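You operate a simulated robot arm through the tools that you are given. There is no shell and no other tool. Be economical: measure what you need, move in short steps, check, and stop when the job is done.

Carry out the task below with a simulated two-armed robot. There is one attempt and no reset: what you move stays moved.

TASK
Take the striped towel from the top of the blue desk and lay it out flat on the top of the games table.

Only the result counts: the job must be done as asked and must still hold three seconds after the hand-in. Knocking over, shifting, dropping, spilling or breaking anything else fails it. Flat cloth is picked up by pressing the open fingertips on it (5 to 10 N) and closing them slowly along it; thin cloth reads only 2 to 8 mm in the jaws.

THE ROBOT
Two 7-joint arms with four-finger grippers on one trunk, on a base that drives. Base frame: it is fixed to the floor where the robot stands at the start and does not move with it; the origin is under the middle of the robot, x ahead of it, y to its left, z up; the surface under the hand at the start is at about z = 0.8. Lengths are in m, angles in rad, forces in N, time in s.
The left shoulder is at the start at [0.04, 0.181, 1.13], the right one opposite. With the tool pointing down near the work surface each hand reaches from about 0.32 to 0.84 m from the robot's upright axis, wherever it stands, measured 20 degrees to its own side. Places, roughly: top of the games table [-1.8, -0.4, 0.8]. Payload 3.67 kg a hand.
The TCP of each hand is the grasp point between the finger pads, 0.028 m short of the fingertips. In the tool frame z runs along the fingers and y along their closing line. Largest opening 0.112 m; the body of the gripper starts 0.073 m behind the TCP.
Orientation is that of the tool frame in the base frame, as a unit quaternion [x, y, z, w]. With the fingers straight down and closing along the base's y, the tool's x points along the base's -x, its y along +y and its z along -z.

THE INTERFACE
- The arms move only by the tool nudge_tool. It takes "left_targets", "right_targets" or both (then of equal length, played together; a hand with none holds still); each is one flat list of numbers, 7 for each row, row after row: the turn, a rotation vector about the base's x, y, z in rad, then the shift along the base's x, y, z in m, then the finger opening in m, from 0 to 0.112. In form: [rx, ry, rz, x, y, z, jaw, rx, ry, rz, x, y, z, jaw, ...]. A call has 1 to 20 rows; each row shifts and turns the commanded pose from where the row before left it. Each row takes 0.2 s and may step no farther than 0.05 m and 0.15 rad from the row before; otherwise, or with a gripper value out of range, the whole call is refused. A pose out of reach is approached as far as the arm can. The call stops where the force on the tool passes 40 N (or 10 N more than at its start, if that is more) or the arm is blocked; 0.2 s more then pass. Each finger halts on what it meets, pressing with about 26 N; the grip force reading is that of the motor and also rises with nothing between the fingers. The clock runs only during rows and for 0.2 s after the last one: add rows that do not move to give the fingers time. It gives the time, the measured TCP pose, the force on the tool (base axes), the opening and the grip force at its end, in the units of the frame above (readings bear some noise), with the torque about the TCP (base axes, N m) and any sound that the robot's microphone picked up.
- Cameras (640 x 400 px; columns grow to the right, rows downward): "scene" is now at [0.104, 0.0194, 1.3528]; the picture's right is [0.22, -0.98, 0.00], its down [-0.62, -0.14, -0.77] and it looks along [0.75, 0.17, -0.64] (base axes); focal length 253 px, centre (320, 200). "left" rides on the left gripper at [0.06, 0.018, -0.104] in its tool frame; the picture's right is [-0.29, 0.96, 0.00], its down [-0.80, -0.24, -0.55] and it looks along [-0.53, -0.16, 0.83] (tool axes); focal length 234 px, centre (320, 200). "right" rides on the right gripper at [0.06, -0.018, -0.104] in its tool frame; the picture's right is [0.29, 0.96, 0.00], its down [-0.80, 0.24, -0.55] and it looks along [-0.53, 0.16, 0.83] (tool axes); focal length 234 px, centre (320, 200). There is no depth. A picture from a camera that has moved, and an enlarged one, comes with that camera's place and axes in the base frame and with its lens.
- capture(camera): a new picture of that camera. No time passes.
- lift_body(by): slides the trunk up (or, below 0, down) by that many m; the arms and the scene camera ride with it, the base frame stays. It gives what a move gives, with no picture.
- drive_base(legs): drives the robot by 1 to 6 legs, each [ahead, left, turn to the left] in m, m and rad, along the robot's own axes; the way and the turn of a leg run together, so that a leg with both is an arc; at most 1.5 m and 3.142 rad a leg. The arms and the cameras ride along, it lands a little off, and it stops where it bumps. It gives what a move gives.
- turn_head(pan, tilt): turns the head with the scene camera to pan (to the left, within 1.501 rad either way) and tilt (down, from -0.506 to 1.204), counted from straight ahead of the robot. It gives what a move gives.
- zoom(camera, box): a new picture of the part [left, top, right, bottom] of that camera's present view, enlarged. No time passes.
- hand_in(): hands the job in; it is judged then, once.

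Work in short steps. Places have to be worked out from the pictures, the camera data and where the tool is seen: move nearer, look again, correct. Check each grasp and each placing, and mend what went wrong. You have 120 turns and 108 pictures in all, those below and enlarged ones among them. Open the grippers and draw the arms clear of the work before you hand the job in, unless the task says otherwise; then end with one line.

The tools are called after "Call:" as name(argument=value, ...) on one line, values as JSON. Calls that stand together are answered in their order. nudge_tool: Moves the arms, as the interface text tells. Its arguments: {"type":"object","properties":{"left_targets":{"type":"array"},"right_targets":{"type":"array"}},"required":[]} The other tools are called the same way: lift_body (by) slides the trunk up or down; drive_base (legs) drives the base; turn_head (pan, tilt) turns the head that bears the scene camera; capture (camera) takes a picture; zoom (camera, box) takes an enlarged picture of a part of a camera's view; hand_in () hands the job in.

At the start:

```text
time: 0.0
left_ee_pos: [0.571, 0.4097, 1.0265]
left_tool_rot: [0.0, 1.0, -0.001, 0.001]
left_ft_force: [0.0, -0.8, 0.4]
left_wrist_torque: [-0.01, 0.0, 0.0]
left_opening: 0.112
left_grip_force: 0.1
right_ee_pos: [0.5022, -0.0712, 1.0223]
right_tool_rot: [-0.001, 1.0, 0.0, 0.0]
right_ft_force: [0.1, -0.2, -1.3]
right_wrist_torque: [0.02, 0.01, -0.02]
right_opening: 0.1121
right_grip_force: 0.1
trunk travel left (down, up): [-0.25, 0.264]
robot x, y, heading: [-0.005, -0.0009, 0.002]
head pan, tilt: [0.216, 0.691]
```

scene: 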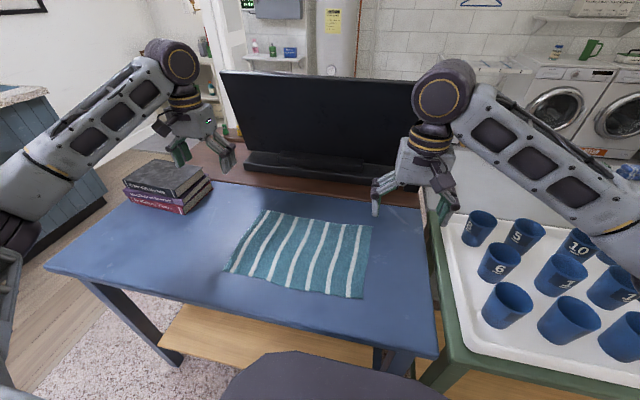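
right: 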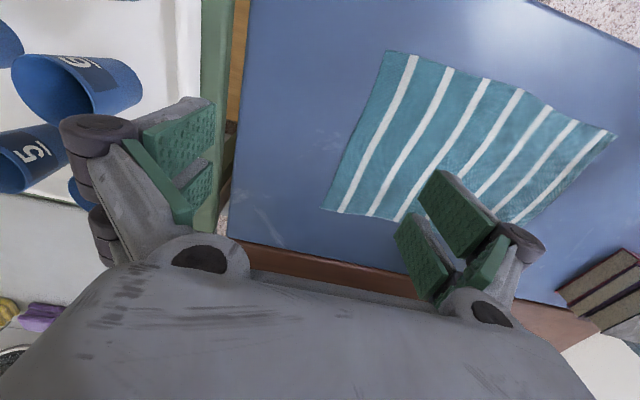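
left: 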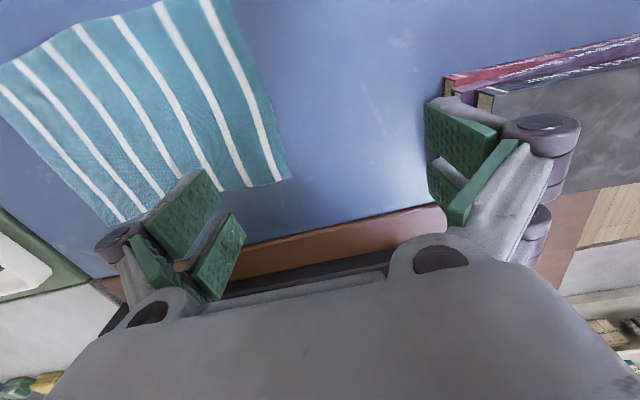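

From the scene picture I put the towel at about x 0.425–0.66, y -0.01–0.34, with the desk top at z≈0.8. I'll move both hands above the two near corners and look.

Call:
nudge_tool(left_targets=[0, 0, 0, -0.021, -0.0175, -0.0245, 0.06, 0, 0, 0, -0.021, -0.0175, -0.0245, 0.06, 0, 0, 0, -0.021, -0.0175, -0.0245, 0.06, 0, 0, 0, -0.021, -0.0175, -0.0245, 0.06, 0, 0, 0, -0.021, -0.0175, -0.0245, 0.06, 0, 0, 0, -0.021, -0.0175, -0.0245, 0.06], right_targets=[0, 0, 0, -0.0095, 0.0168, -0.0237, 0.06, 0, 0, 0, -0.0095, 0.0168, -0.0237, 0.06, 0, 0, 0, -0.0095, 0.0168, -0.0237, 0.06, 0, 0, 0, -0.0095, 0.0168, -0.0237, 0.06, 0, 0, 0, -0.0095, 0.0168, -0.0237, 0.06, 0, 0, 0, -0.0095, 0.0168, -0.0237, 0.06])

Call:
capture(camera="scene")

Call:
capture(camera="left")

Call:
capture(camera="right")

```text
time: 1.4
left_ee_pos: [0.4436, 0.3039, 0.8789]
left_tool_rot: [0.0, 1.0, 0.0, 0.001]
left_ft_force: [-0.5, 0.2, -0.9]
left_wrist_torque: [0.0, 0.03, -0.01]
left_opening: 0.0602
left_grip_force: 0.0
right_ee_pos: [0.4448, 0.03, 0.879]
right_tool_rot: [0.0, 1.0, 0.0, 0.0]
right_ft_force: [0.3, 0.3, -0.3]
right_wrist_torque: [-0.02, 0.0, -0.04]
right_opening: 0.0598
right_grip_force: 0.1
trunk travel left (down, up): [-0.25, 0.264]
robot x, y, heading: [-0.0032, -0.0005, 0.001]
head pan, tilt: [0.216, 0.691]
```

```text
104 pictures are left
camera scene: at [0.1036, 0.0198, 1.3528], right [0.22, -0.98, 0.0], down [-0.62, -0.14, -0.77], along [0.75, 0.17, -0.64], focal length 253 px, centre (320, 200)
```

scene: 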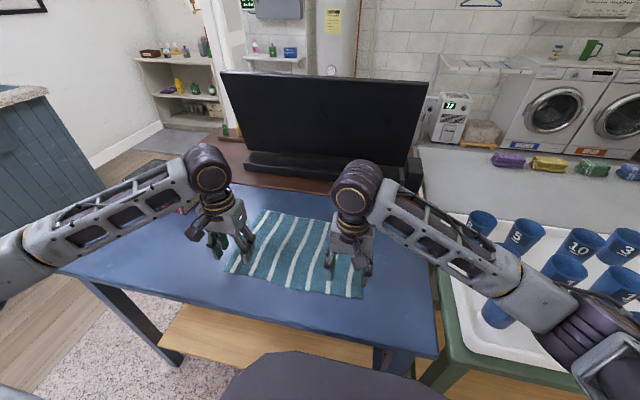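

```text
103 pictures are left
camera left: at [0.3838, 0.3214, 0.9828], right [0.29, 0.96, 0.0], down [0.8, -0.24, 0.55], along [0.53, -0.16, -0.83], focal length 234 px, centre (320, 200)
```

left: 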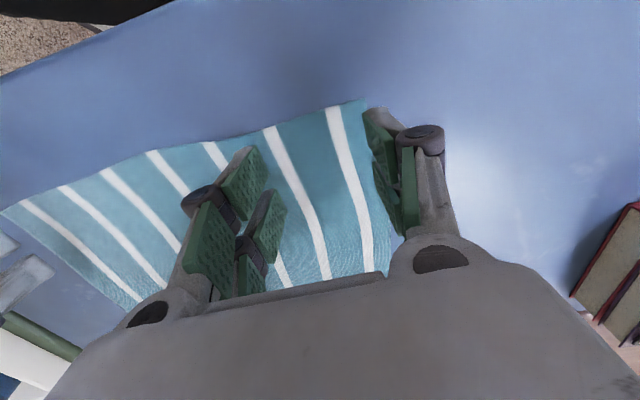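

```text
102 pictures are left
camera right: at [0.386, 0.0127, 0.9829], right [-0.29, 0.96, 0.0], down [0.8, 0.24, 0.55], along [0.53, 0.16, -0.83], focal length 234 px, centre (320, 200)
```

right: 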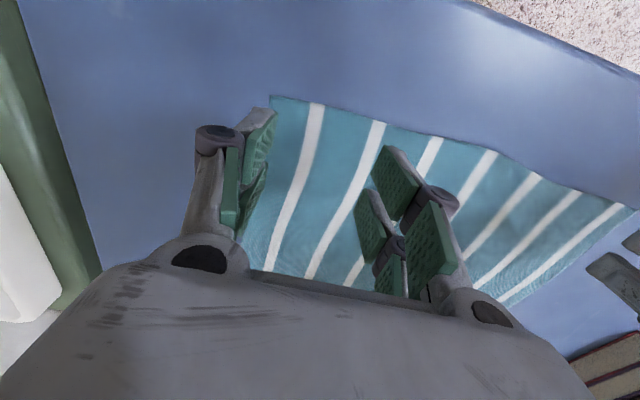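

The corners come out at (0.426, 0.344) and (0.426, -0.012), so both hands sit just inside them. I'll descend to just above the cloth with a 0.05 opening.

Call:
nudge_tool(left_targets=[0, 0, 0, 0, -0.002, -0.015, 0.05, 0, 0, 0, 0, -0.002, -0.015, 0.05, 0, 0, 0, 0, 0, -0.014, 0.05, 0, 0, 0, 0, 0, -0.004, 0.05], right_targets=[0, 0, 0, 0, 0.002, -0.015, 0.05, 0, 0, 0, 0, 0.001, -0.015, 0.05, 0, 0, 0, 0, 0, -0.014, 0.05, 0, 0, 0, 0, 0, -0.004, 0.05])

```text
time: 2.4
left_ee_pos: [0.4444, 0.3003, 0.8302]
left_tool_rot: [0.0, 1.0, -0.001, 0.0]
left_ft_force: [0.6, -0.2, 0.1]
left_wrist_torque: [0.02, 0.0, -0.01]
left_opening: 0.0499
left_grip_force: 0.0
right_ee_pos: [0.4457, 0.0339, 0.8313]
right_tool_rot: [0.0, 1.0, 0.0, 0.0]
right_ft_force: [0.5, 0.1, 0.5]
right_wrist_torque: [0.0, 0.02, 0.02]
right_opening: 0.0499
right_grip_force: 0.0
trunk travel left (down, up): [-0.25, 0.264]
robot x, y, heading: [0.0, -0.0005, -0.001]
head pan, tilt: [0.216, 0.691]
```

No contact yet, so I'll go down in 2 mm steps.

Call:
nudge_tool(left_targets=[0, 0, 0, 0, 0, -0.002, 0.05, 0, 0, 0, 0, 0, -0.001, 0.05], right_targets=[0, 0, 0, 0, 0, -0.002, 0.05, 0, 0, 0, 0, 0, -0.001, 0.05])

```text
time: 3.0
left_ee_pos: [0.4448, 0.2992, 0.8283]
left_tool_rot: [0.0, 1.0, 0.0, 0.0]
left_ft_force: [-0.5, 0.5, 1.7]
left_wrist_torque: [0.0, -0.04, 0.0]
left_opening: 0.0498
left_grip_force: 0.1
right_ee_pos: [0.4446, 0.0326, 0.8281]
right_tool_rot: [0.0, 1.0, -0.001, 0.001]
right_ft_force: [0.4, 0.6, -0.4]
right_wrist_torque: [0.02, -0.03, 0.0]
right_opening: 0.0501
right_grip_force: 0.1
trunk travel left (down, up): [-0.25, 0.264]
robot x, y, heading: [-0.0029, -0.0013, -0.004]
head pan, tilt: [0.216, 0.691]
```

Contact is just starting on the left. I'll go a bit more.

Call:
nudge_tool(left_targets=[0, 0, 0, 0, 0, -0.001, 0.05, 0, 0, 0, 0, 0, -0.001, 0.05], right_targets=[0, 0, 0, 0, 0, -0.001, 0.05, 0, 0, 0, 0, 0, -0.001, 0.05])

```text
time: 3.6
left_ee_pos: [0.445, 0.2985, 0.8277]
left_tool_rot: [0.0, 1.0, 0.0, 0.002]
left_ft_force: [2.6, 0.5, 12.4]
left_wrist_torque: [0.13, 0.0, 0.02]
left_opening: 0.0507
left_grip_force: 0.4
right_ee_pos: [0.4447, 0.0332, 0.8285]
right_tool_rot: [-0.001, 1.0, 0.0, 0.001]
right_ft_force: [1.7, 1.4, 9.1]
right_wrist_torque: [-0.13, 0.02, 0.03]
right_opening: 0.05
right_grip_force: 0.1
trunk travel left (down, up): [-0.25, 0.264]
robot x, y, heading: [-0.0017, 0.0009, 0.001]
head pan, tilt: [0.216, 0.691]
```

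Force is about 12 N left and 9 N right. I'll ease the left slightly and close slowly.

Call:
nudge_tool(left_targets=[0, 0, 0, 0, 0, 0.0005, 0.05, 0, 0, 0, 0, 0, 0, 0.046, 0, 0, 0, 0, 0, 0, 0.042, 0, 0, 0, 0, 0, 0, 0.038, 0, 0, 0, 0, 0, 0, 0.034, 0, 0, 0, 0, 0, 0, 0.03, 0, 0, 0, 0, 0, 0, 0.026, 0, 0, 0, 0, 0, 0, 0.022, 0, 0, 0, 0, 0, 0, 0.018, 0, 0, 0, 0, 0, 0, 0.014, 0, 0, 0, 0, 0, 0, 0.01, 0, 0, 0, 0, 0, 0, 0.006, 0, 0, 0, 0, 0, 0, 0.002, 0, 0, 0, 0, 0, 0, 0, 0, 0, 0, 0, 0, 0, 0], right_targets=[0, 0, 0, 0, 0, 0, 0.05, 0, 0, 0, 0, 0, 0, 0.046, 0, 0, 0, 0, 0, 0, 0.042, 0, 0, 0, 0, 0, 0, 0.038, 0, 0, 0, 0, 0, 0, 0.034, 0, 0, 0, 0, 0, 0, 0.03, 0, 0, 0, 0, 0, 0, 0.026, 0, 0, 0, 0, 0, 0, 0.022, 0, 0, 0, 0, 0, 0, 0.018, 0, 0, 0, 0, 0, 0, 0.014, 0, 0, 0, 0, 0, 0, 0.01, 0, 0, 0, 0, 0, 0, 0.006, 0, 0, 0, 0, 0, 0, 0.002, 0, 0, 0, 0, 0, 0, 0, 0, 0, 0, 0, 0, 0, 0])

Call:
capture(camera="left")

Call:
capture(camera="right")

```text
time: 6.8
left_ee_pos: [0.4417, 0.299, 0.8275]
left_tool_rot: [0.001, 1.0, -0.001, 0.001]
left_ft_force: [-2.5, -26.9, 17.2]
left_wrist_torque: [-0.72, 0.23, 0.39]
left_opening: 0.0058
left_grip_force: 26.1
right_ee_pos: [0.442, 0.033, 0.8282]
right_tool_rot: [-0.001, 1.0, 0.002, 0.002]
right_ft_force: [-2.7, 25.8, 19.9]
right_wrist_torque: [0.8, 0.48, -0.6]
right_opening: 0.006
right_grip_force: 26.1
trunk travel left (down, up): [-0.25, 0.264]
robot x, y, heading: [0.0, 0.0019, 0.001]
head pan, tilt: [0.216, 0.691]
```

```text
101 pictures are left
camera left: at [0.3822, 0.3159, 0.9317], right [0.29, 0.96, 0.0], down [0.8, -0.24, 0.56], along [0.53, -0.16, -0.83], focal length 234 px, centre (320, 200)
```

left: 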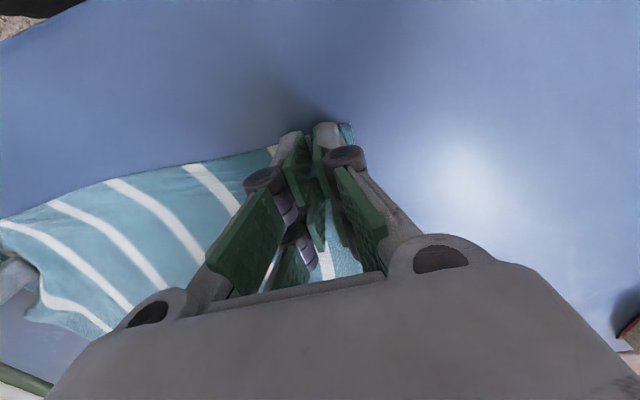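

```text
100 pictures are left
camera right: at [0.3834, 0.0153, 0.9317], right [-0.29, 0.96, 0.0], down [0.8, 0.24, 0.56], along [0.53, 0.16, -0.83], focal length 234 px, centre (320, 200)
```

right: 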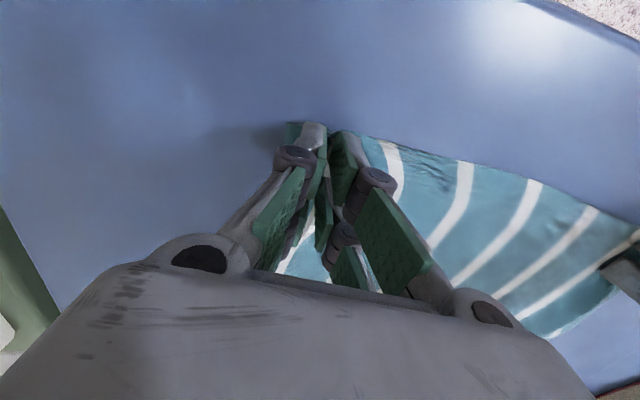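

Both jaws read about 6 mm, so cloth is held in each, and it is taut between the hands. I'll relax each hand inwards a little and lift.

Call:
nudge_tool(left_targets=[0, 0, 0, 0, -0.004, 0.002, 0, 0, 0, 0, 0, -0.004, 0.01, 0, 0, 0, 0, 0, 0, 0.02, 0, 0, 0, 0, 0, 0, 0.025, 0, 0, 0, 0, 0, 0, 0.025, 0], right_targets=[0, 0, 0, 0, 0.004, 0.002, 0, 0, 0, 0, 0, 0.004, 0.01, 0, 0, 0, 0, 0, 0, 0.02, 0, 0, 0, 0, 0, 0, 0.025, 0, 0, 0, 0, 0, 0, 0.025, 0])

Call:
capture(camera="scene")

```text
time: 8.0
left_ee_pos: [0.444, 0.2906, 0.9089]
left_tool_rot: [0.0, 1.0, 0.0, 0.0]
left_ft_force: [-0.3, -9.0, -0.8]
left_wrist_torque: [-0.2, -0.01, 0.2]
left_opening: 0.0025
left_grip_force: 25.8
right_ee_pos: [0.4452, 0.0415, 0.9082]
right_tool_rot: [0.0, 1.0, -0.001, 0.001]
right_ft_force: [0.6, 7.1, -0.5]
right_wrist_torque: [0.25, -0.01, -0.21]
right_opening: 0.0019
right_grip_force: 25.9
trunk travel left (down, up): [-0.25, 0.264]
robot x, y, heading: [-0.0023, -0.0018, -0.003]
head pan, tilt: [0.216, 0.691]
```

```text
99 pictures are left
camera scene: at [0.1036, 0.0192, 1.3528], right [0.22, -0.98, 0.0], down [-0.62, -0.14, -0.77], along [0.75, 0.17, -0.64], focal length 253 px, centre (320, 200)
```

scene: 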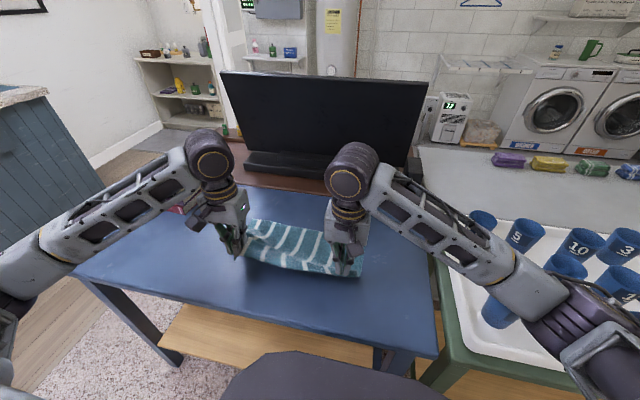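

The near edge is held, though the jaw reading fell to ~2 mm and there is still an 8 N pull. I'll slacken each hand another 4 mm and lift clear.

Call:
nudge_tool(left_targets=[0, 0, 0, 0, -0.004, 0.01, 0, 0, 0, 0, 0, 0, 0.03, 0, 0, 0, 0, 0, 0, 0.03, 0, 0, 0, 0, 0, 0, 0.03, 0, 0, 0, 0, 0, 0, 0.03, 0, 0, 0, 0, 0, 0, 0.03, 0, 0, 0, 0, 0, 0, 0.03, 0], right_targets=[0, 0, 0, 0, 0.004, 0.01, 0, 0, 0, 0, 0, 0, 0.03, 0, 0, 0, 0, 0, 0, 0.03, 0, 0, 0, 0, 0, 0, 0.03, 0, 0, 0, 0, 0, 0, 0.03, 0, 0, 0, 0, 0, 0, 0.03, 0, 0, 0, 0, 0, 0, 0.03, 0])

Call:
capture(camera="scene")

Call:
capture(camera="left")

Call:
capture(camera="right")

```text
time: 9.6
left_ee_pos: [0.4443, 0.2871, 1.0987]
left_tool_rot: [0.0, 1.0, 0.0, 0.0]
left_ft_force: [-1.1, -1.3, -0.5]
left_wrist_torque: [0.02, 0.04, 0.04]
left_opening: 0.003
left_grip_force: 27.8
right_ee_pos: [0.4445, 0.0443, 1.0991]
right_tool_rot: [0.0, 1.0, 0.0, 0.0]
right_ft_force: [0.0, 1.0, 0.0]
right_wrist_torque: [0.04, 0.0, -0.03]
right_opening: 0.002
right_grip_force: 26.1
trunk travel left (down, up): [-0.25, 0.264]
robot x, y, heading: [0.0001, 0.0015, -0.004]
head pan, tilt: [0.216, 0.691]
```

```text
98 pictures are left
camera scene: at [0.1029, 0.0189, 1.3529], right [0.22, -0.98, 0.0], down [-0.62, -0.14, -0.77], along [0.75, 0.17, -0.64], focal length 253 px, centre (320, 200)
```

scene: 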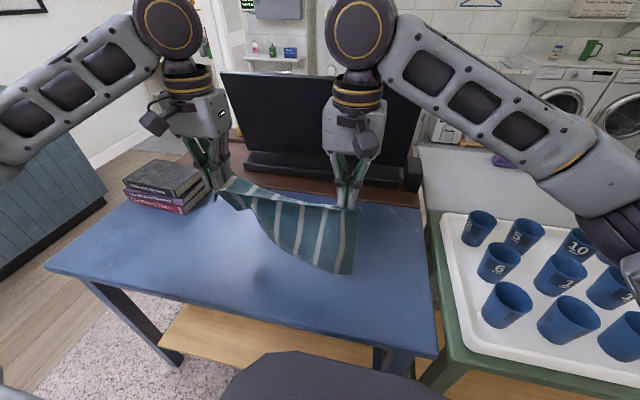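

```text
97 pictures are left
camera left: at [0.3835, 0.3046, 1.2031], right [0.29, 0.96, 0.0], down [0.8, -0.24, 0.55], along [0.53, -0.16, -0.83], focal length 234 px, centre (320, 200)
```

left: 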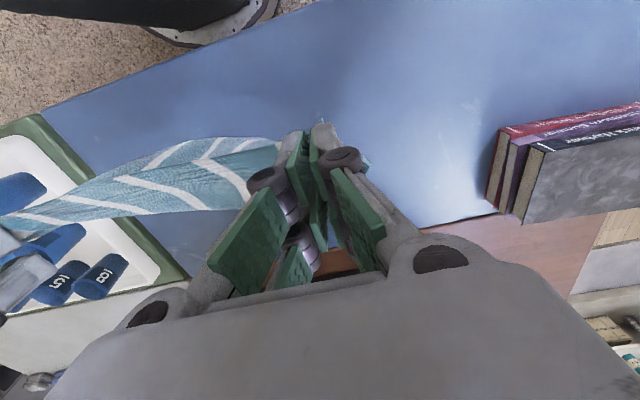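

```text
96 pictures are left
camera right: at [0.385, 0.0266, 1.2028], right [-0.29, 0.96, 0.0], down [0.8, 0.24, 0.55], along [0.53, 0.16, -0.83], focal length 234 px, centre (320, 200)
```

right: 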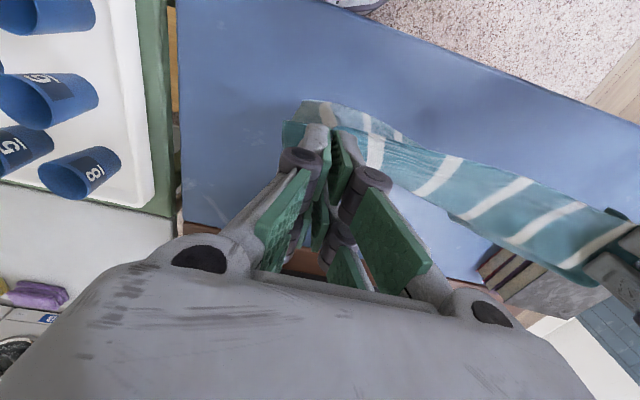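

Lifted. The left part of the towel hangs shorter and looks twisted, so I'll enlarge that area.

Call:
zoom(camera="scene", box=[160, 120, 400, 280])

```text
2.50 times, centred on (280, 200) of scene
camera zoom: at [0.1029, 0.0189, 1.3529], right [0.22, -0.98, 0.0], down [-0.62, -0.14, -0.77], along [0.75, 0.17, -0.64], focal length 633 px, centre (420, 200)
```

zoom: 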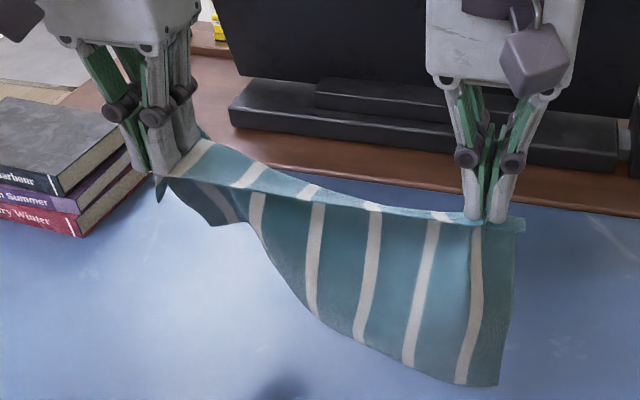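

The left half may still be swinging or folded over. I'll wait a second and look again.

Call:
nudge_tool(left_targets=[0, 0, 0, 0, 0.003, 0, 0, 0, 0, 0, 0, 0, 0, 0, 0, 0, 0, 0, 0, 0, 0, 0, 0, 0, 0, 0, 0, 0, 0, 0, 0, 0, 0, 0, 0])

Call:
zoom(camera="scene", box=[160, 120, 400, 280])

```text
time: 10.8
left_ee_pos: [0.4441, 0.2905, 1.0984]
left_tool_rot: [0.001, 1.0, 0.001, 0.0]
left_ft_force: [-1.5, -3.3, 0.5]
left_wrist_torque: [-0.13, 0.01, 0.08]
left_opening: 0.0021
left_grip_force: 25.1
right_ee_pos: [0.4455, 0.0457, 1.0991]
right_tool_rot: [0.0, 1.0, 0.0, 0.0]
right_ft_force: [-0.1, 3.4, -0.8]
right_wrist_torque: [0.09, 0.02, -0.1]
right_opening: 0.0019
right_grip_force: 26.6
trunk travel left (down, up): [-0.25, 0.264]
robot x, y, heading: [-0.0015, -0.0006, 0.002]
head pan, tilt: [0.216, 0.691]
```

```text
2.50 times, centred on (280, 200) of scene
camera zoom: at [0.1041, 0.0194, 1.3527], right [0.22, -0.98, 0.0], down [-0.62, -0.14, -0.77], along [0.75, 0.17, -0.64], focal length 633 px, centre (420, 200)
```

zoom: 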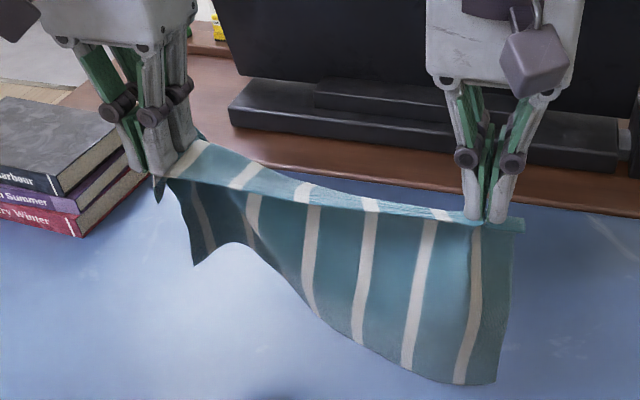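

It is slowly unfolding; I'll wait longer.

Call:
nudge_tool(left_targets=[0, 0, 0, 0, 0, 0, 0, 0, 0, 0, 0, 0, 0, 0, 0, 0, 0, 0, 0, 0, 0, 0, 0, 0, 0, 0, 0, 0, 0, 0, 0, 0, 0, 0, 0, 0, 0, 0, 0, 0, 0, 0, 0, 0, 0, 0, 0, 0, 0, 0, 0, 0, 0, 0, 0, 0, 0, 0, 0, 0, 0, 0, 0, 0, 0, 0, 0, 0, 0, 0, 0, 0, 0, 0, 0, 0, 0, 0, 0, 0, 0, 0, 0, 0])

Call:
zoom(camera="scene", box=[160, 120, 400, 280])

```text
time: 13.4
left_ee_pos: [0.4452, 0.2911, 1.0972]
left_tool_rot: [0.0, 1.0, -0.001, 0.0]
left_ft_force: [0.2, -4.0, 0.5]
left_wrist_torque: [-0.07, 0.05, 0.05]
left_opening: 0.0027
left_grip_force: 25.1
right_ee_pos: [0.4451, 0.0444, 1.0976]
right_tool_rot: [0.0, 1.0, 0.0, 0.0]
right_ft_force: [-0.6, 3.5, -0.4]
right_wrist_torque: [0.1, 0.0, -0.1]
right_opening: 0.0021
right_grip_force: 25.9
trunk travel left (down, up): [-0.25, 0.264]
robot x, y, heading: [-0.0003, -0.0015, -0.003]
head pan, tilt: [0.216, 0.691]
```

```text
2.50 times, centred on (280, 200) of scene
camera zoom: at [0.104, 0.0194, 1.3528], right [0.22, -0.98, 0.0], down [-0.62, -0.14, -0.77], along [0.75, 0.17, -0.64], focal length 633 px, centre (420, 200)
```

zoom: 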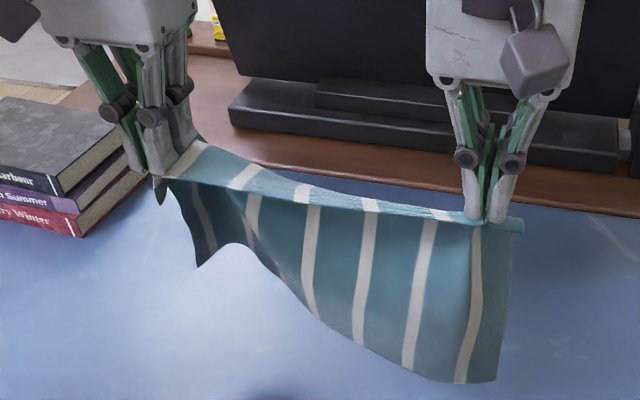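

The towel has settled with the left side hanging short. I'll look from both wrist cameras to understand how it is folded.

Call:
capture(camera="left")

Call:
capture(camera="right")

Call:
zoom(camera="left", box=[0, 80, 400, 330])

```text
92 pictures are left
camera left: at [0.3847, 0.3078, 1.2022], right [0.29, 0.96, 0.0], down [0.8, -0.24, 0.55], along [0.53, -0.16, -0.83], focal length 234 px, centre (320, 200)
```

left: 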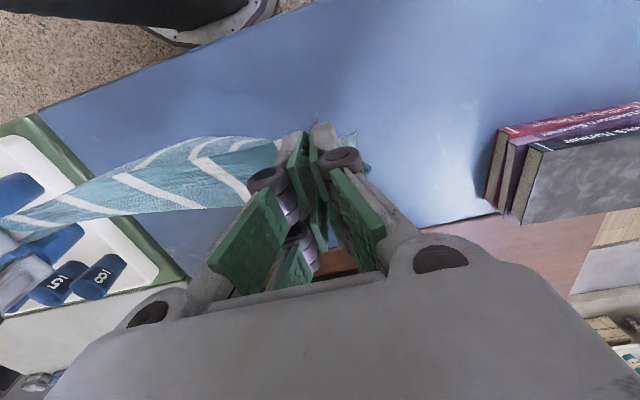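

```text
91 pictures are left
camera right: at [0.386, 0.027, 1.2021], right [-0.29, 0.96, 0.0], down [0.8, 0.24, 0.55], along [0.53, 0.16, -0.83], focal length 234 px, centre (320, 200)
```

right: 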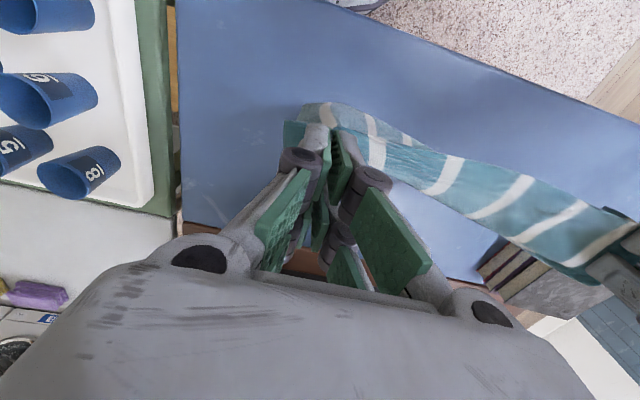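

```text
1.60 times, centred on (200, 205) of left
camera zoom: at [0.3847, 0.3078, 1.2022], right [0.29, 0.96, 0.0], down [0.8, -0.24, 0.55], along [0.53, -0.16, -0.83], focal length 375 px, centre (512, 192)
```

zoom: 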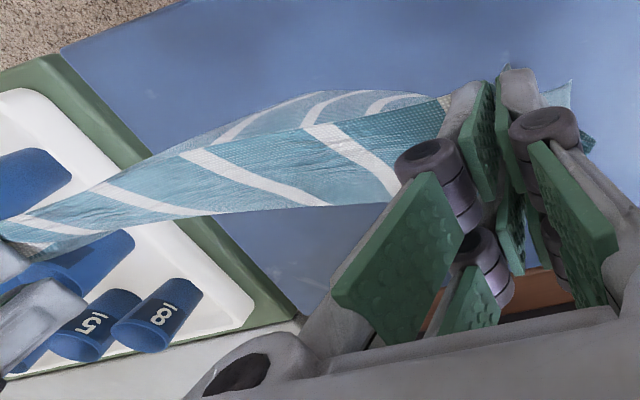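

The cloth seems draped over the line between the hands, with the left lower corner caught up. I'll try a gentle shake fore-aft and up-down to let it fall free.

Call:
nudge_tool(left_targets=[0, 0, 0, 0, -0.006, 0.03, 0, 0, 0, 0, 0.045, 0, 0, 0, 0, 0, 0, 0.045, 0, 0, 0, 0, 0, 0, -0.045, 0, 0, 0, 0, 0, 0, -0.045, 0, 0, 0, 0, 0, 0, 0, 0, 0.045, 0, 0, 0, 0, 0, 0, -0.045, 0, 0, 0, 0, 0, 0, 0.045, 0, 0, 0, 0, 0.0, 0, -0.045, 0, 0, 0, 0, 0, 0, 0, 0, 0, 0, 0, 0, 0, 0, 0, 0, 0, 0, 0, 0, 0, 0], right_targets=[0, 0, 0, 0, 0.006, 0.03, 0, 0, 0, 0, 0.045, 0, 0, 0, 0, 0, 0, 0.045, 0, 0, 0, 0, 0, 0, -0.045, 0, 0, 0, 0, 0, 0, -0.045, 0, 0, 0, 0, 0, 0, 0, 0, 0.045, 0, 0, 0, 0, 0, 0, -0.045, 0, 0, 0, 0, 0, 0, 0.045, 0, 0, 0, 0, 0.0, 0, -0.045, 0, 0, 0, 0, 0, 0, 0, 0, 0, 0, 0, 0, 0, 0, 0, 0, 0, 0, 0, 0, 0, 0])

Call:
zoom(camera="scene", box=[160, 100, 400, 260])

```text
time: 16.0
left_ee_pos: [0.4461, 0.2861, 1.1298]
left_tool_rot: [0.0, 1.0, 0.0, -0.001]
left_ft_force: [0.0, 0.9, -0.3]
left_wrist_torque: [0.03, 0.02, 0.03]
left_opening: 0.0024
left_grip_force: 24.6
right_ee_pos: [0.4467, 0.0528, 1.1292]
right_tool_rot: [0.0, 1.0, -0.001, 0.0]
right_ft_force: [-0.1, 0.7, 0.2]
right_wrist_torque: [-0.03, 0.02, 0.02]
right_opening: 0.0021
right_grip_force: 26.7
trunk travel left (down, up): [-0.25, 0.264]
robot x, y, heading: [0.0007, 0.001, -0.001]
head pan, tilt: [0.216, 0.691]
```

```text
2.50 times, centred on (280, 180) of scene
camera zoom: at [0.1048, 0.0198, 1.3527], right [0.22, -0.98, 0.0], down [-0.62, -0.14, -0.77], along [0.75, 0.17, -0.64], focal length 633 px, centre (420, 250)
```

zoom: 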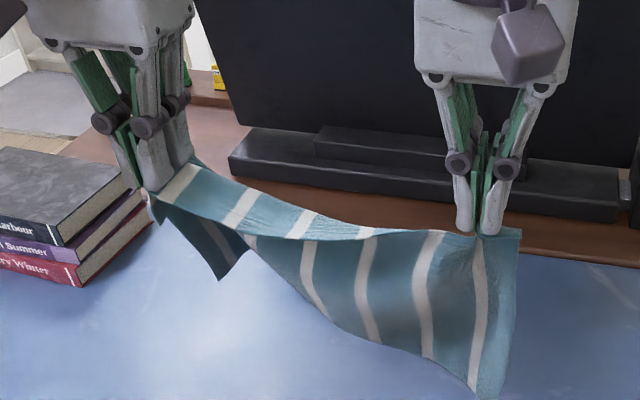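

As far as I can judge, the pinched ridge at the left makes the cloth stick out forward there, while the rest hangs freely. That can be handled when laying it down, so first I'll look round to plan the drive.

Call:
turn_head(pan=-1.5, tilt=0.5)

Call:
capture(camera="scene")

Call:
turn_head(pan=1.5, tilt=0.5)

Call:
capture(camera="scene")

```text
time: 17.7
left_ee_pos: [0.4446, 0.285, 1.1285]
left_tool_rot: [0.001, 1.0, 0.0, 0.0]
left_ft_force: [0.6, 0.3, 0.4]
left_wrist_torque: [0.03, -0.03, -0.01]
left_opening: 0.0022
left_grip_force: 24.8
right_ee_pos: [0.4462, 0.0515, 1.1284]
right_tool_rot: [0.0, 1.0, 0.0, 0.0]
right_ft_force: [0.0, 0.0, 0.2]
right_wrist_torque: [-0.02, -0.01, 0.02]
right_opening: 0.0021
right_grip_force: 26.5
trunk travel left (down, up): [-0.25, 0.264]
robot x, y, heading: [0.0029, -0.004, 0.0]
head pan, tilt: [-1.499, 0.499]
```

```text
88 pictures are left
camera scene: at [0.0272, -0.0898, 1.3697], right [-1.0, -0.07, 0.0], down [-0.03, 0.48, -0.88], along [0.06, -0.88, -0.48], focal length 253 px, centre (320, 200)
```

scene: 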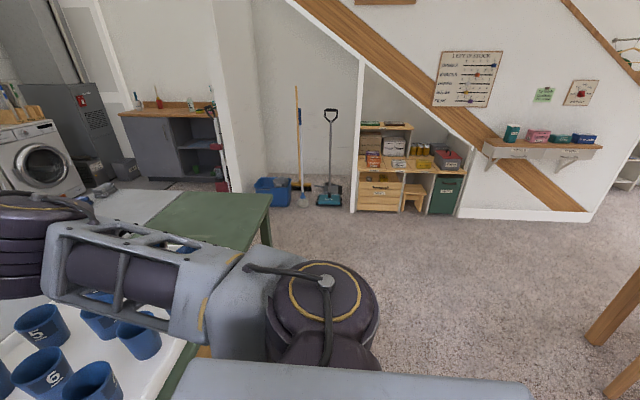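

```text
time: 20.3
left_ee_pos: [0.4437, 0.2852, 1.129]
left_tool_rot: [0.0, 1.0, 0.001, 0.0]
left_ft_force: [0.3, 0.0, -0.7]
left_wrist_torque: [-0.02, 0.0, 0.04]
left_opening: 0.0029
left_grip_force: 27.6
right_ee_pos: [0.4455, 0.0516, 1.1282]
right_tool_rot: [0.0, 1.0, 0.0, 0.0]
right_ft_force: [-0.7, 0.0, 0.0]
right_wrist_torque: [0.0, 0.0, -0.01]
right_opening: 0.0019
right_grip_force: 26.1
trunk travel left (down, up): [-0.25, 0.264]
robot x, y, heading: [-0.0011, -0.0016, -0.002]
head pan, tilt: [1.499, 0.499]
```

```text
87 pictures are left
camera scene: at [0.0272, 0.0918, 1.3697], right [1.0, -0.07, 0.0], down [-0.03, -0.48, -0.88], along [0.06, 0.88, -0.48], focal length 253 px, centre (320, 200)
```

scene: 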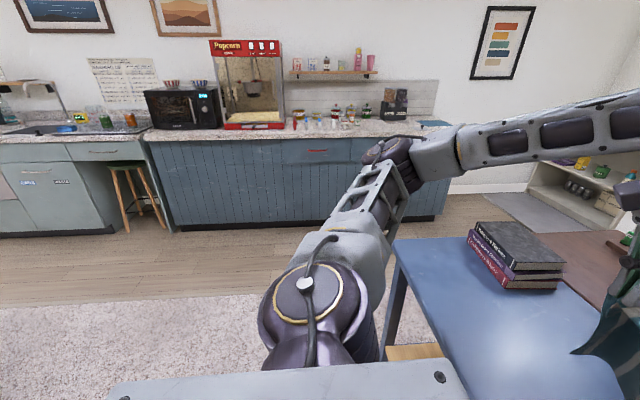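

Both sides have open floor, and wooden legs (likely the games table's) show behind to the right. I'll back away 0.4 m, turn left about 90° and look.

Call:
drive_base(legs=[[-0.4, 0, 0], [0, 0, 1.57]])

Call:
capture(camera="scene")

Call:
turn_head(pan=0.4, tilt=0.6)

Call:
capture(camera="scene")

```text
time: 27.1
left_ee_pos: [-0.6875, 0.4407, 1.1294]
left_tool_rot: [0.71, -0.704, 0.001, 0.0]
left_ft_force: [0.2, -0.4, -1.0]
left_wrist_torque: [0.01, -0.04, 0.03]
left_opening: 0.0029
left_grip_force: 27.5
right_ee_pos: [-0.4536, 0.4446, 1.1301]
right_tool_rot: [0.711, -0.704, 0.001, 0.001]
right_ft_force: [-0.4, -1.5, 0.0]
right_wrist_torque: [-0.04, 0.0, 0.0]
right_opening: 0.0017
right_grip_force: 26.0
trunk travel left (down, up): [-0.25, 0.264]
robot x, y, heading: [-0.3976, -0.0014, 1.58]
head pan, tilt: [1.499, 0.499]
```

```text
86 pictures are left
camera scene: at [-0.4883, 0.0266, 1.3697], right [0.06, 1.0, 0.0], down [0.48, -0.03, -0.88], along [-0.88, 0.05, -0.48], focal length 253 px, centre (320, 200)
```

scene: 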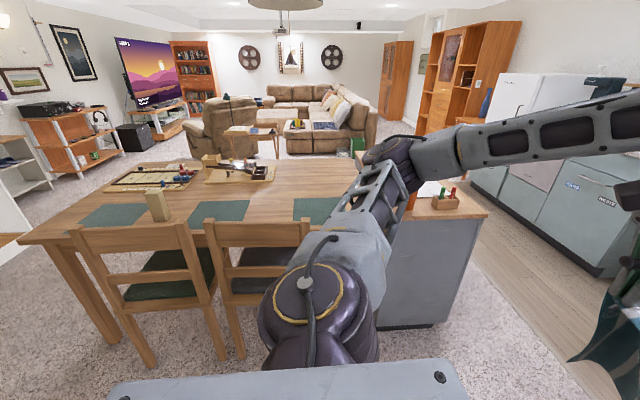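

```text
time: 28.4
left_ee_pos: [-0.6864, 0.4404, 1.1289]
left_tool_rot: [0.711, -0.704, 0.0, 0.0]
left_ft_force: [0.4, 0.7, 1.3]
left_wrist_torque: [-0.01, 0.02, 0.08]
left_opening: 0.0018
left_grip_force: 26.1
right_ee_pos: [-0.4531, 0.4453, 1.1298]
right_tool_rot: [0.71, -0.704, 0.0, 0.0]
right_ft_force: [0.1, -0.2, -0.2]
right_wrist_torque: [0.02, -0.01, -0.02]
right_opening: 0.0019
right_grip_force: 25.0
trunk travel left (down, up): [-0.25, 0.264]
robot x, y, heading: [-0.3976, 0.0002, 1.581]
head pan, tilt: [0.4, 0.6]
```

```text
85 pictures are left
camera scene: at [-0.4326, 0.1021, 1.3606], right [0.92, 0.4, 0.0], down [0.23, -0.52, -0.82], along [-0.33, 0.76, -0.57], focal length 253 px, centre (320, 200)
```

scene: 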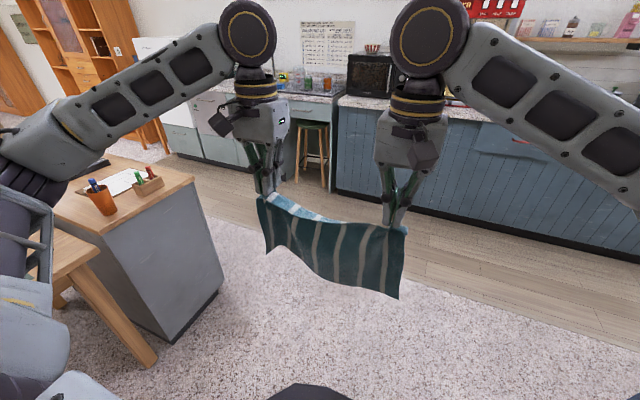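

The towel hangs well now. The games table is at about x -1.28 to -2.2, y -1.0 to 0.3, with two chairs tucked in on my side and games at its far left. I'll turn to face it and study the top.

Call:
drive_base(legs=[[0, 0, 1.56]])

Call:
turn_head(pan=0.0, tilt=0.5)

Call:
capture(camera="scene")

```text
time: 33.0
left_ee_pos: [-0.8431, -0.2833, 1.1303]
left_tool_rot: [1.0, -0.002, -0.001, 0.001]
left_ft_force: [0.1, -1.4, 0.4]
left_wrist_torque: [0.02, -0.02, 0.04]
left_opening: 0.0025
left_grip_force: 24.5
right_ee_pos: [-0.844, -0.0484, 1.1294]
right_tool_rot: [1.0, -0.002, 0.0, 0.0]
right_ft_force: [-1.0, 0.0, -0.3]
right_wrist_torque: [-0.01, 0.0, -0.01]
right_opening: 0.0019
right_grip_force: 26.7
trunk travel left (down, up): [-0.25, 0.264]
robot x, y, heading: [-0.3972, 0.0019, 3.134]
head pan, tilt: [0.4, 0.6]
```

```text
time: 33.9
left_ee_pos: [-0.8422, -0.2829, 1.1277]
left_tool_rot: [1.0, -0.003, -0.001, 0.0]
left_ft_force: [-0.4, -0.5, 0.7]
left_wrist_torque: [-0.01, -0.02, -0.02]
left_opening: 0.0021
left_grip_force: 24.0
right_ee_pos: [-0.8437, -0.0489, 1.1301]
right_tool_rot: [1.0, -0.003, 0.0, 0.001]
right_ft_force: [0.4, -0.6, 0.5]
right_wrist_torque: [0.02, -0.03, -0.01]
right_opening: 0.0019
right_grip_force: 26.2
trunk travel left (down, up): [-0.25, 0.264]
robot x, y, heading: [-0.3983, 0.0002, 3.137]
head pan, tilt: [0.0, 0.499]
```

```text
84 pictures are left
camera scene: at [-0.5084, 0.001, 1.3697], right [0.0, 1.0, 0.0], down [0.48, 0.0, -0.88], along [-0.88, 0.0, -0.48], focal length 253 px, centre (320, 200)
```

scene: 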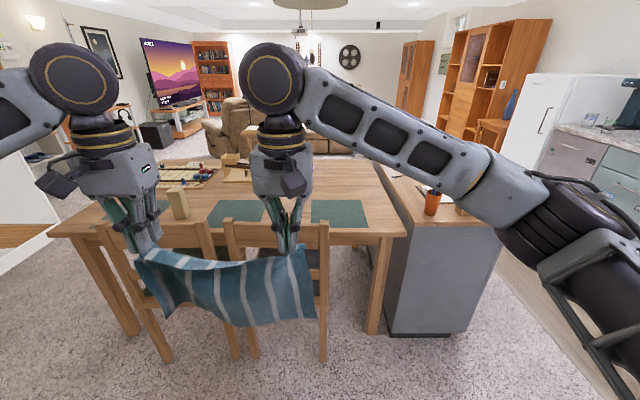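

The right rear part of the table top (x -1.6 to -2.1, y -0.1 to 0.32) looks free, and the chairs' back legs are at x≈-1.27. I'll look down to find how far my base sticks out.

Call:
turn_head(pan=0.0, tilt=1.2)

Call:
capture(camera="scene")

```text
time: 35.0
left_ee_pos: [-0.8434, -0.2841, 1.1278]
left_tool_rot: [1.0, -0.003, -0.001, 0.0]
left_ft_force: [0.0, 0.0, 0.3]
left_wrist_torque: [-0.07, -0.01, -0.01]
left_opening: 0.0024
left_grip_force: 28.5
right_ee_pos: [-0.8446, -0.0493, 1.1296]
right_tool_rot: [1.0, -0.002, 0.001, 0.0]
right_ft_force: [-0.3, 0.2, 0.3]
right_wrist_torque: [-0.02, -0.01, -0.01]
right_opening: 0.0018
right_grip_force: 25.8
trunk travel left (down, up): [-0.25, 0.264]
robot x, y, heading: [-0.3993, -0.0017, 3.137]
head pan, tilt: [0.0, 1.201]
```

```text
83 pictures are left
camera scene: at [-0.4734, 0.001, 1.3161], right [0.0, 1.0, 0.0], down [0.93, 0.0, -0.36], along [-0.36, 0.0, -0.93], focal length 253 px, centre (320, 200)
```

scene: 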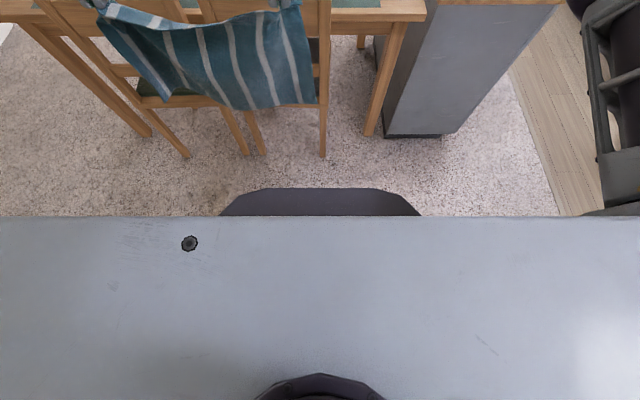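

The wrist pictures earlier showed the base's front edge only about 0.26 m from its axis, so standing at x≈-0.88 leaves 12 cm to the chairs. I'll shift the hands to be centred ahead of me, then drive there.

Call:
nudge_tool(left_targets=[0, 0, 0, 0, 0.033, 0.008, 0, 0, 0, 0, 0, 0.033, 0.008, 0, 0, 0, 0, 0, 0.033, 0.008, 0, 0, 0, 0, 0, 0.033, 0.008, 0, 0, 0, 0, 0, 0.033, 0.008, 0], right_targets=[0, 0, 0, 0, 0.033, 0.008, 0, 0, 0, 0, 0, 0.033, 0.008, 0, 0, 0, 0, 0, 0.033, 0.008, 0, 0, 0, 0, 0, 0.033, 0.008, 0, 0, 0, 0, 0, 0.033, 0.008, 0])

Call:
drive_base(legs=[[0, -0.12, 0], [0.3, 0, 0]])

Call:
turn_head(pan=0.0, tilt=0.65)

Call:
capture(camera="scene")

Call:
capture(camera="right")

```text
time: 36.2
left_ee_pos: [-0.8423, -0.1163, 1.1692]
left_tool_rot: [1.0, -0.002, 0.001, 0.001]
left_ft_force: [-0.1, 0.6, 0.3]
left_wrist_torque: [-0.09, 0.02, -0.01]
left_opening: 0.0025
left_grip_force: 25.1
right_ee_pos: [-0.8441, 0.1186, 1.169]
right_tool_rot: [1.0, -0.002, 0.0, 0.001]
right_ft_force: [0.4, 0.3, -0.7]
right_wrist_torque: [-0.09, 0.0, -0.02]
right_opening: 0.002
right_grip_force: 25.9
trunk travel left (down, up): [-0.25, 0.264]
robot x, y, heading: [-0.3988, 0.0016, 3.134]
head pan, tilt: [0.0, 1.201]
```

```text
time: 39.1
left_ee_pos: [-1.1434, 0.007, 1.169]
left_tool_rot: [1.0, -0.002, 0.001, 0.0]
left_ft_force: [0.0, 0.3, 0.2]
left_wrist_torque: [-0.01, -0.02, 0.01]
left_opening: 0.0021
left_grip_force: 25.0
right_ee_pos: [-1.1471, 0.2379, 1.1688]
right_tool_rot: [1.0, -0.003, 0.0, 0.0]
right_ft_force: [0.3, -0.2, -0.1]
right_wrist_torque: [0.01, 0.01, -0.04]
right_opening: 0.0017
right_grip_force: 25.9
trunk travel left (down, up): [-0.25, 0.264]
robot x, y, heading: [-0.6989, 0.1182, 3.134]
head pan, tilt: [0.0, 1.201]
```

```text
time: 40.1
left_ee_pos: [-1.1417, 0.0049, 1.1695]
left_tool_rot: [1.0, -0.003, 0.0, 0.0]
left_ft_force: [0.1, -0.1, 0.6]
left_wrist_torque: [-0.05, -0.02, -0.03]
left_opening: 0.0021
left_grip_force: 27.2
right_ee_pos: [-1.1436, 0.2366, 1.1683]
right_tool_rot: [1.0, -0.003, 0.0, 0.0]
right_ft_force: [-0.2, -0.5, -1.2]
right_wrist_torque: [0.01, 0.03, -0.04]
right_opening: 0.0019
right_grip_force: 25.6
trunk travel left (down, up): [-0.25, 0.264]
robot x, y, heading: [-0.6976, 0.1222, 3.137]
head pan, tilt: [0.0, 0.649]
```

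```text
82 pictures are left
camera scene: at [-0.8049, 0.124, 1.3563], right [0.01, 1.0, 0.0], down [0.61, 0.0, -0.8], along [-0.8, 0.0, -0.61], focal length 253 px, centre (320, 200)
```

scene: 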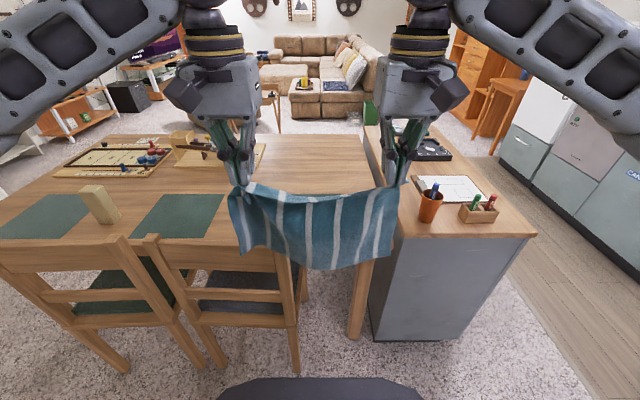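

```text
81 pictures are left
camera right: at [-1.0833, 0.2559, 1.2727], right [0.28, -0.96, 0.0], down [-0.8, -0.24, 0.55], along [-0.53, -0.16, -0.83], focal length 234 px, centre (320, 200)
```

right: 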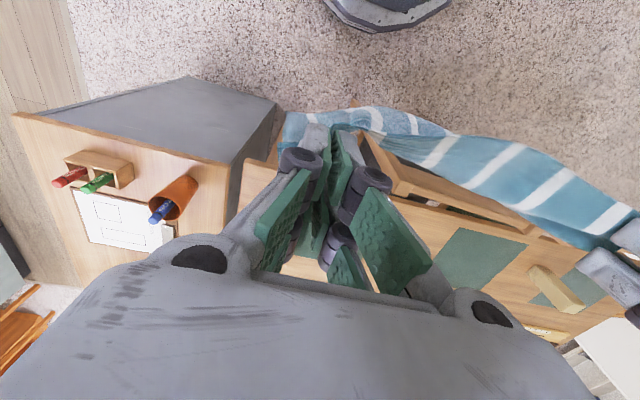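

The table's right edge is at y≈0.34, the mat ends at x≈-1.56 and the toy plate starts at y≈-0.12, x≈-1.77. I aim to lay the towel at x -1.6 to -1.84, y -0.07 to 0.28, so I'll drive closer to x≈-0.96, keeping about 5 cm off the chair legs.

Call:
drive_base(legs=[[0, -0.03, 0], [0.26, 0, 0]])

Call:
turn_head(pan=0.0, tilt=0.75)

Call:
capture(camera="scene")

Call:
capture(camera="right")

```text
time: 42.4
left_ee_pos: [-1.4007, 0.0369, 1.1692]
left_tool_rot: [1.0, -0.003, 0.0, 0.0]
left_ft_force: [-0.1, 0.4, 0.3]
left_wrist_torque: [-0.02, -0.03, -0.01]
left_opening: 0.0023
left_grip_force: 26.9
right_ee_pos: [-1.4027, 0.2685, 1.1679]
right_tool_rot: [1.0, -0.003, 0.0, 0.0]
right_ft_force: [0.3, -0.4, -0.2]
right_wrist_torque: [0.03, -0.03, -0.06]
right_opening: 0.002
right_grip_force: 26.0
trunk travel left (down, up): [-0.25, 0.264]
robot x, y, heading: [-0.9573, 0.1537, 3.139]
head pan, tilt: [0.0, 0.649]
```

```text
time: 43.1
left_ee_pos: [-1.4003, 0.0359, 1.1689]
left_tool_rot: [1.0, -0.003, 0.001, 0.0]
left_ft_force: [-0.6, 0.5, -2.3]
left_wrist_torque: [-0.07, -0.03, 0.02]
left_opening: 0.0026
left_grip_force: 26.2
right_ee_pos: [-1.4041, 0.2683, 1.1674]
right_tool_rot: [1.0, -0.001, 0.0, 0.001]
right_ft_force: [-0.9, 0.5, -0.3]
right_wrist_torque: [-0.02, -0.01, -0.01]
right_opening: 0.0022
right_grip_force: 25.5
trunk travel left (down, up): [-0.25, 0.264]
robot x, y, heading: [-0.9552, 0.1524, 3.138]
head pan, tilt: [0.0, 0.75]
```

```text
80 pictures are left
camera scene: at [-1.0594, 0.1552, 1.3477], right [0.0, 1.0, 0.0], down [0.68, 0.0, -0.73], along [-0.73, 0.0, -0.68], focal length 253 px, centre (320, 200)
```

scene: 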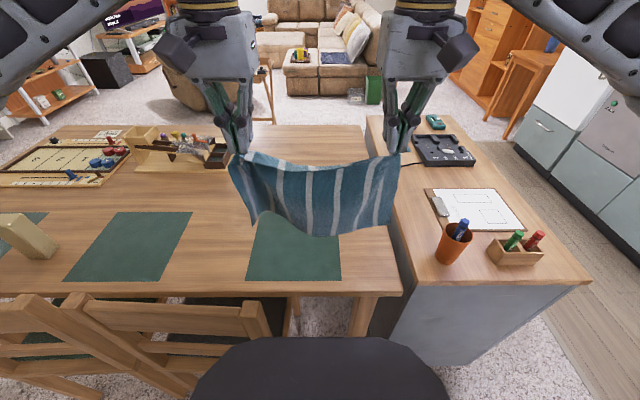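

```text
79 pictures are left
camera right: at [-1.3417, 0.2871, 1.2725], right [0.28, -0.96, 0.0], down [-0.8, -0.24, 0.55], along [-0.53, -0.16, -0.83], focal length 234 px, centre (320, 200)
```

right: 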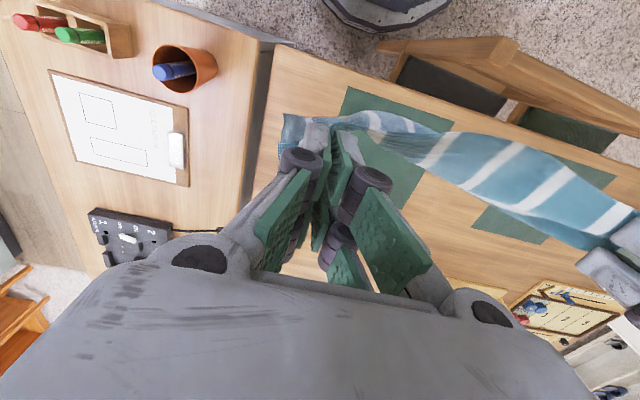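

Comparing the two views, the table top is really at z≈0.745, so the mat's far edge is at x≈-1.65 and the free area runs x -1.65 to -2.2, y -0.2 to 0.36. I'll sidle a little right and forward, clear of the chair leg, then stretch the hands out over the table.

Call:
drive_base(legs=[[0, -0.07, 0], [0.04, 0, 0]])

Call:
nudge_tool(left_targets=[0, 0, 0, -0.0375, -0.015, 0, 0, 0, 0, 0, -0.0375, -0.015, 0, 0, 0, 0, 0, -0.0375, -0.015, 0, 0, 0, 0, 0, -0.0375, -0.015, 0, 0, 0, 0, 0, -0.0375, -0.015, 0, 0, 0, 0, 0, -0.0375, -0.015, 0, 0, 0, 0, 0, -0.0375, -0.015, 0, 0, 0, 0, 0, -0.0375, -0.015, 0, 0], right_targets=[0, 0, 0, -0.0375, -0.015, 0, 0, 0, 0, 0, -0.0375, -0.015, 0, 0, 0, 0, 0, -0.0375, -0.015, 0, 0, 0, 0, 0, -0.0375, -0.015, 0, 0, 0, 0, 0, -0.0375, -0.015, 0, 0, 0, 0, 0, -0.0375, -0.015, 0, 0, 0, 0, 0, -0.0375, -0.015, 0, 0, 0, 0, 0, -0.0375, -0.015, 0, 0])

Call:
capture(camera="scene")

```text
time: 44.6
left_ee_pos: [-1.4377, 0.1056, 1.1703]
left_tool_rot: [1.0, -0.003, 0.0, -0.001]
left_ft_force: [0.3, -0.8, -0.2]
left_wrist_torque: [-0.04, -0.01, 0.05]
left_opening: 0.0021
left_grip_force: 25.6
right_ee_pos: [-1.4394, 0.3377, 1.1694]
right_tool_rot: [1.0, -0.002, -0.001, 0.0]
right_ft_force: [0.0, -0.5, 0.2]
right_wrist_torque: [0.03, 0.0, -0.04]
right_opening: 0.0018
right_grip_force: 25.6
trunk travel left (down, up): [-0.25, 0.264]
robot x, y, heading: [-0.9921, 0.2249, 3.139]
head pan, tilt: [0.0, 0.75]
```

```text
time: 46.4
left_ee_pos: [-1.7408, -0.0009, 1.17]
left_tool_rot: [1.0, -0.007, 0.0, 0.006]
left_ft_force: [0.1, 3.3, -2.0]
left_wrist_torque: [1.05, -0.21, 0.21]
left_opening: 0.0027
left_grip_force: 27.4
right_ee_pos: [-1.7023, 0.2476, 1.16]
right_tool_rot: [1.0, -0.002, 0.0, 0.005]
right_ft_force: [-3.4, -7.8, 0.9]
right_wrist_torque: [-0.73, 0.01, -0.34]
right_opening: 0.0024
right_grip_force: 26.3
right hand out of reach, approached as far as the arm can: row 7, 8
trunk travel left (down, up): [-0.25, 0.264]
robot x, y, heading: [-0.9951, 0.227, 3.138]
head pan, tilt: [0.0, 0.75]
```

```text
78 pictures are left
camera scene: at [-1.0992, 0.2355, 1.3475], right [0.0, 1.0, -0.01], down [0.68, -0.01, -0.73], along [-0.73, 0.0, -0.68], focal length 253 px, centre (320, 200)
```

scene: 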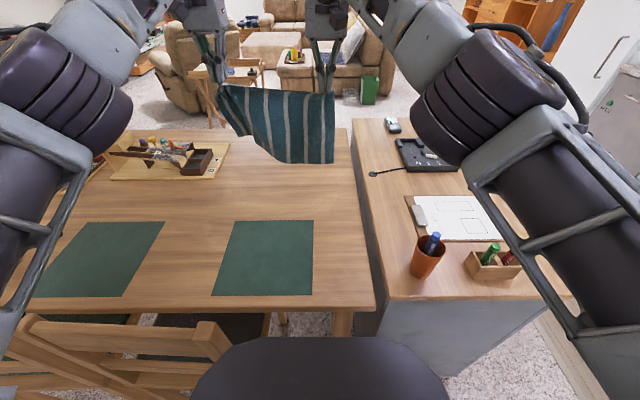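

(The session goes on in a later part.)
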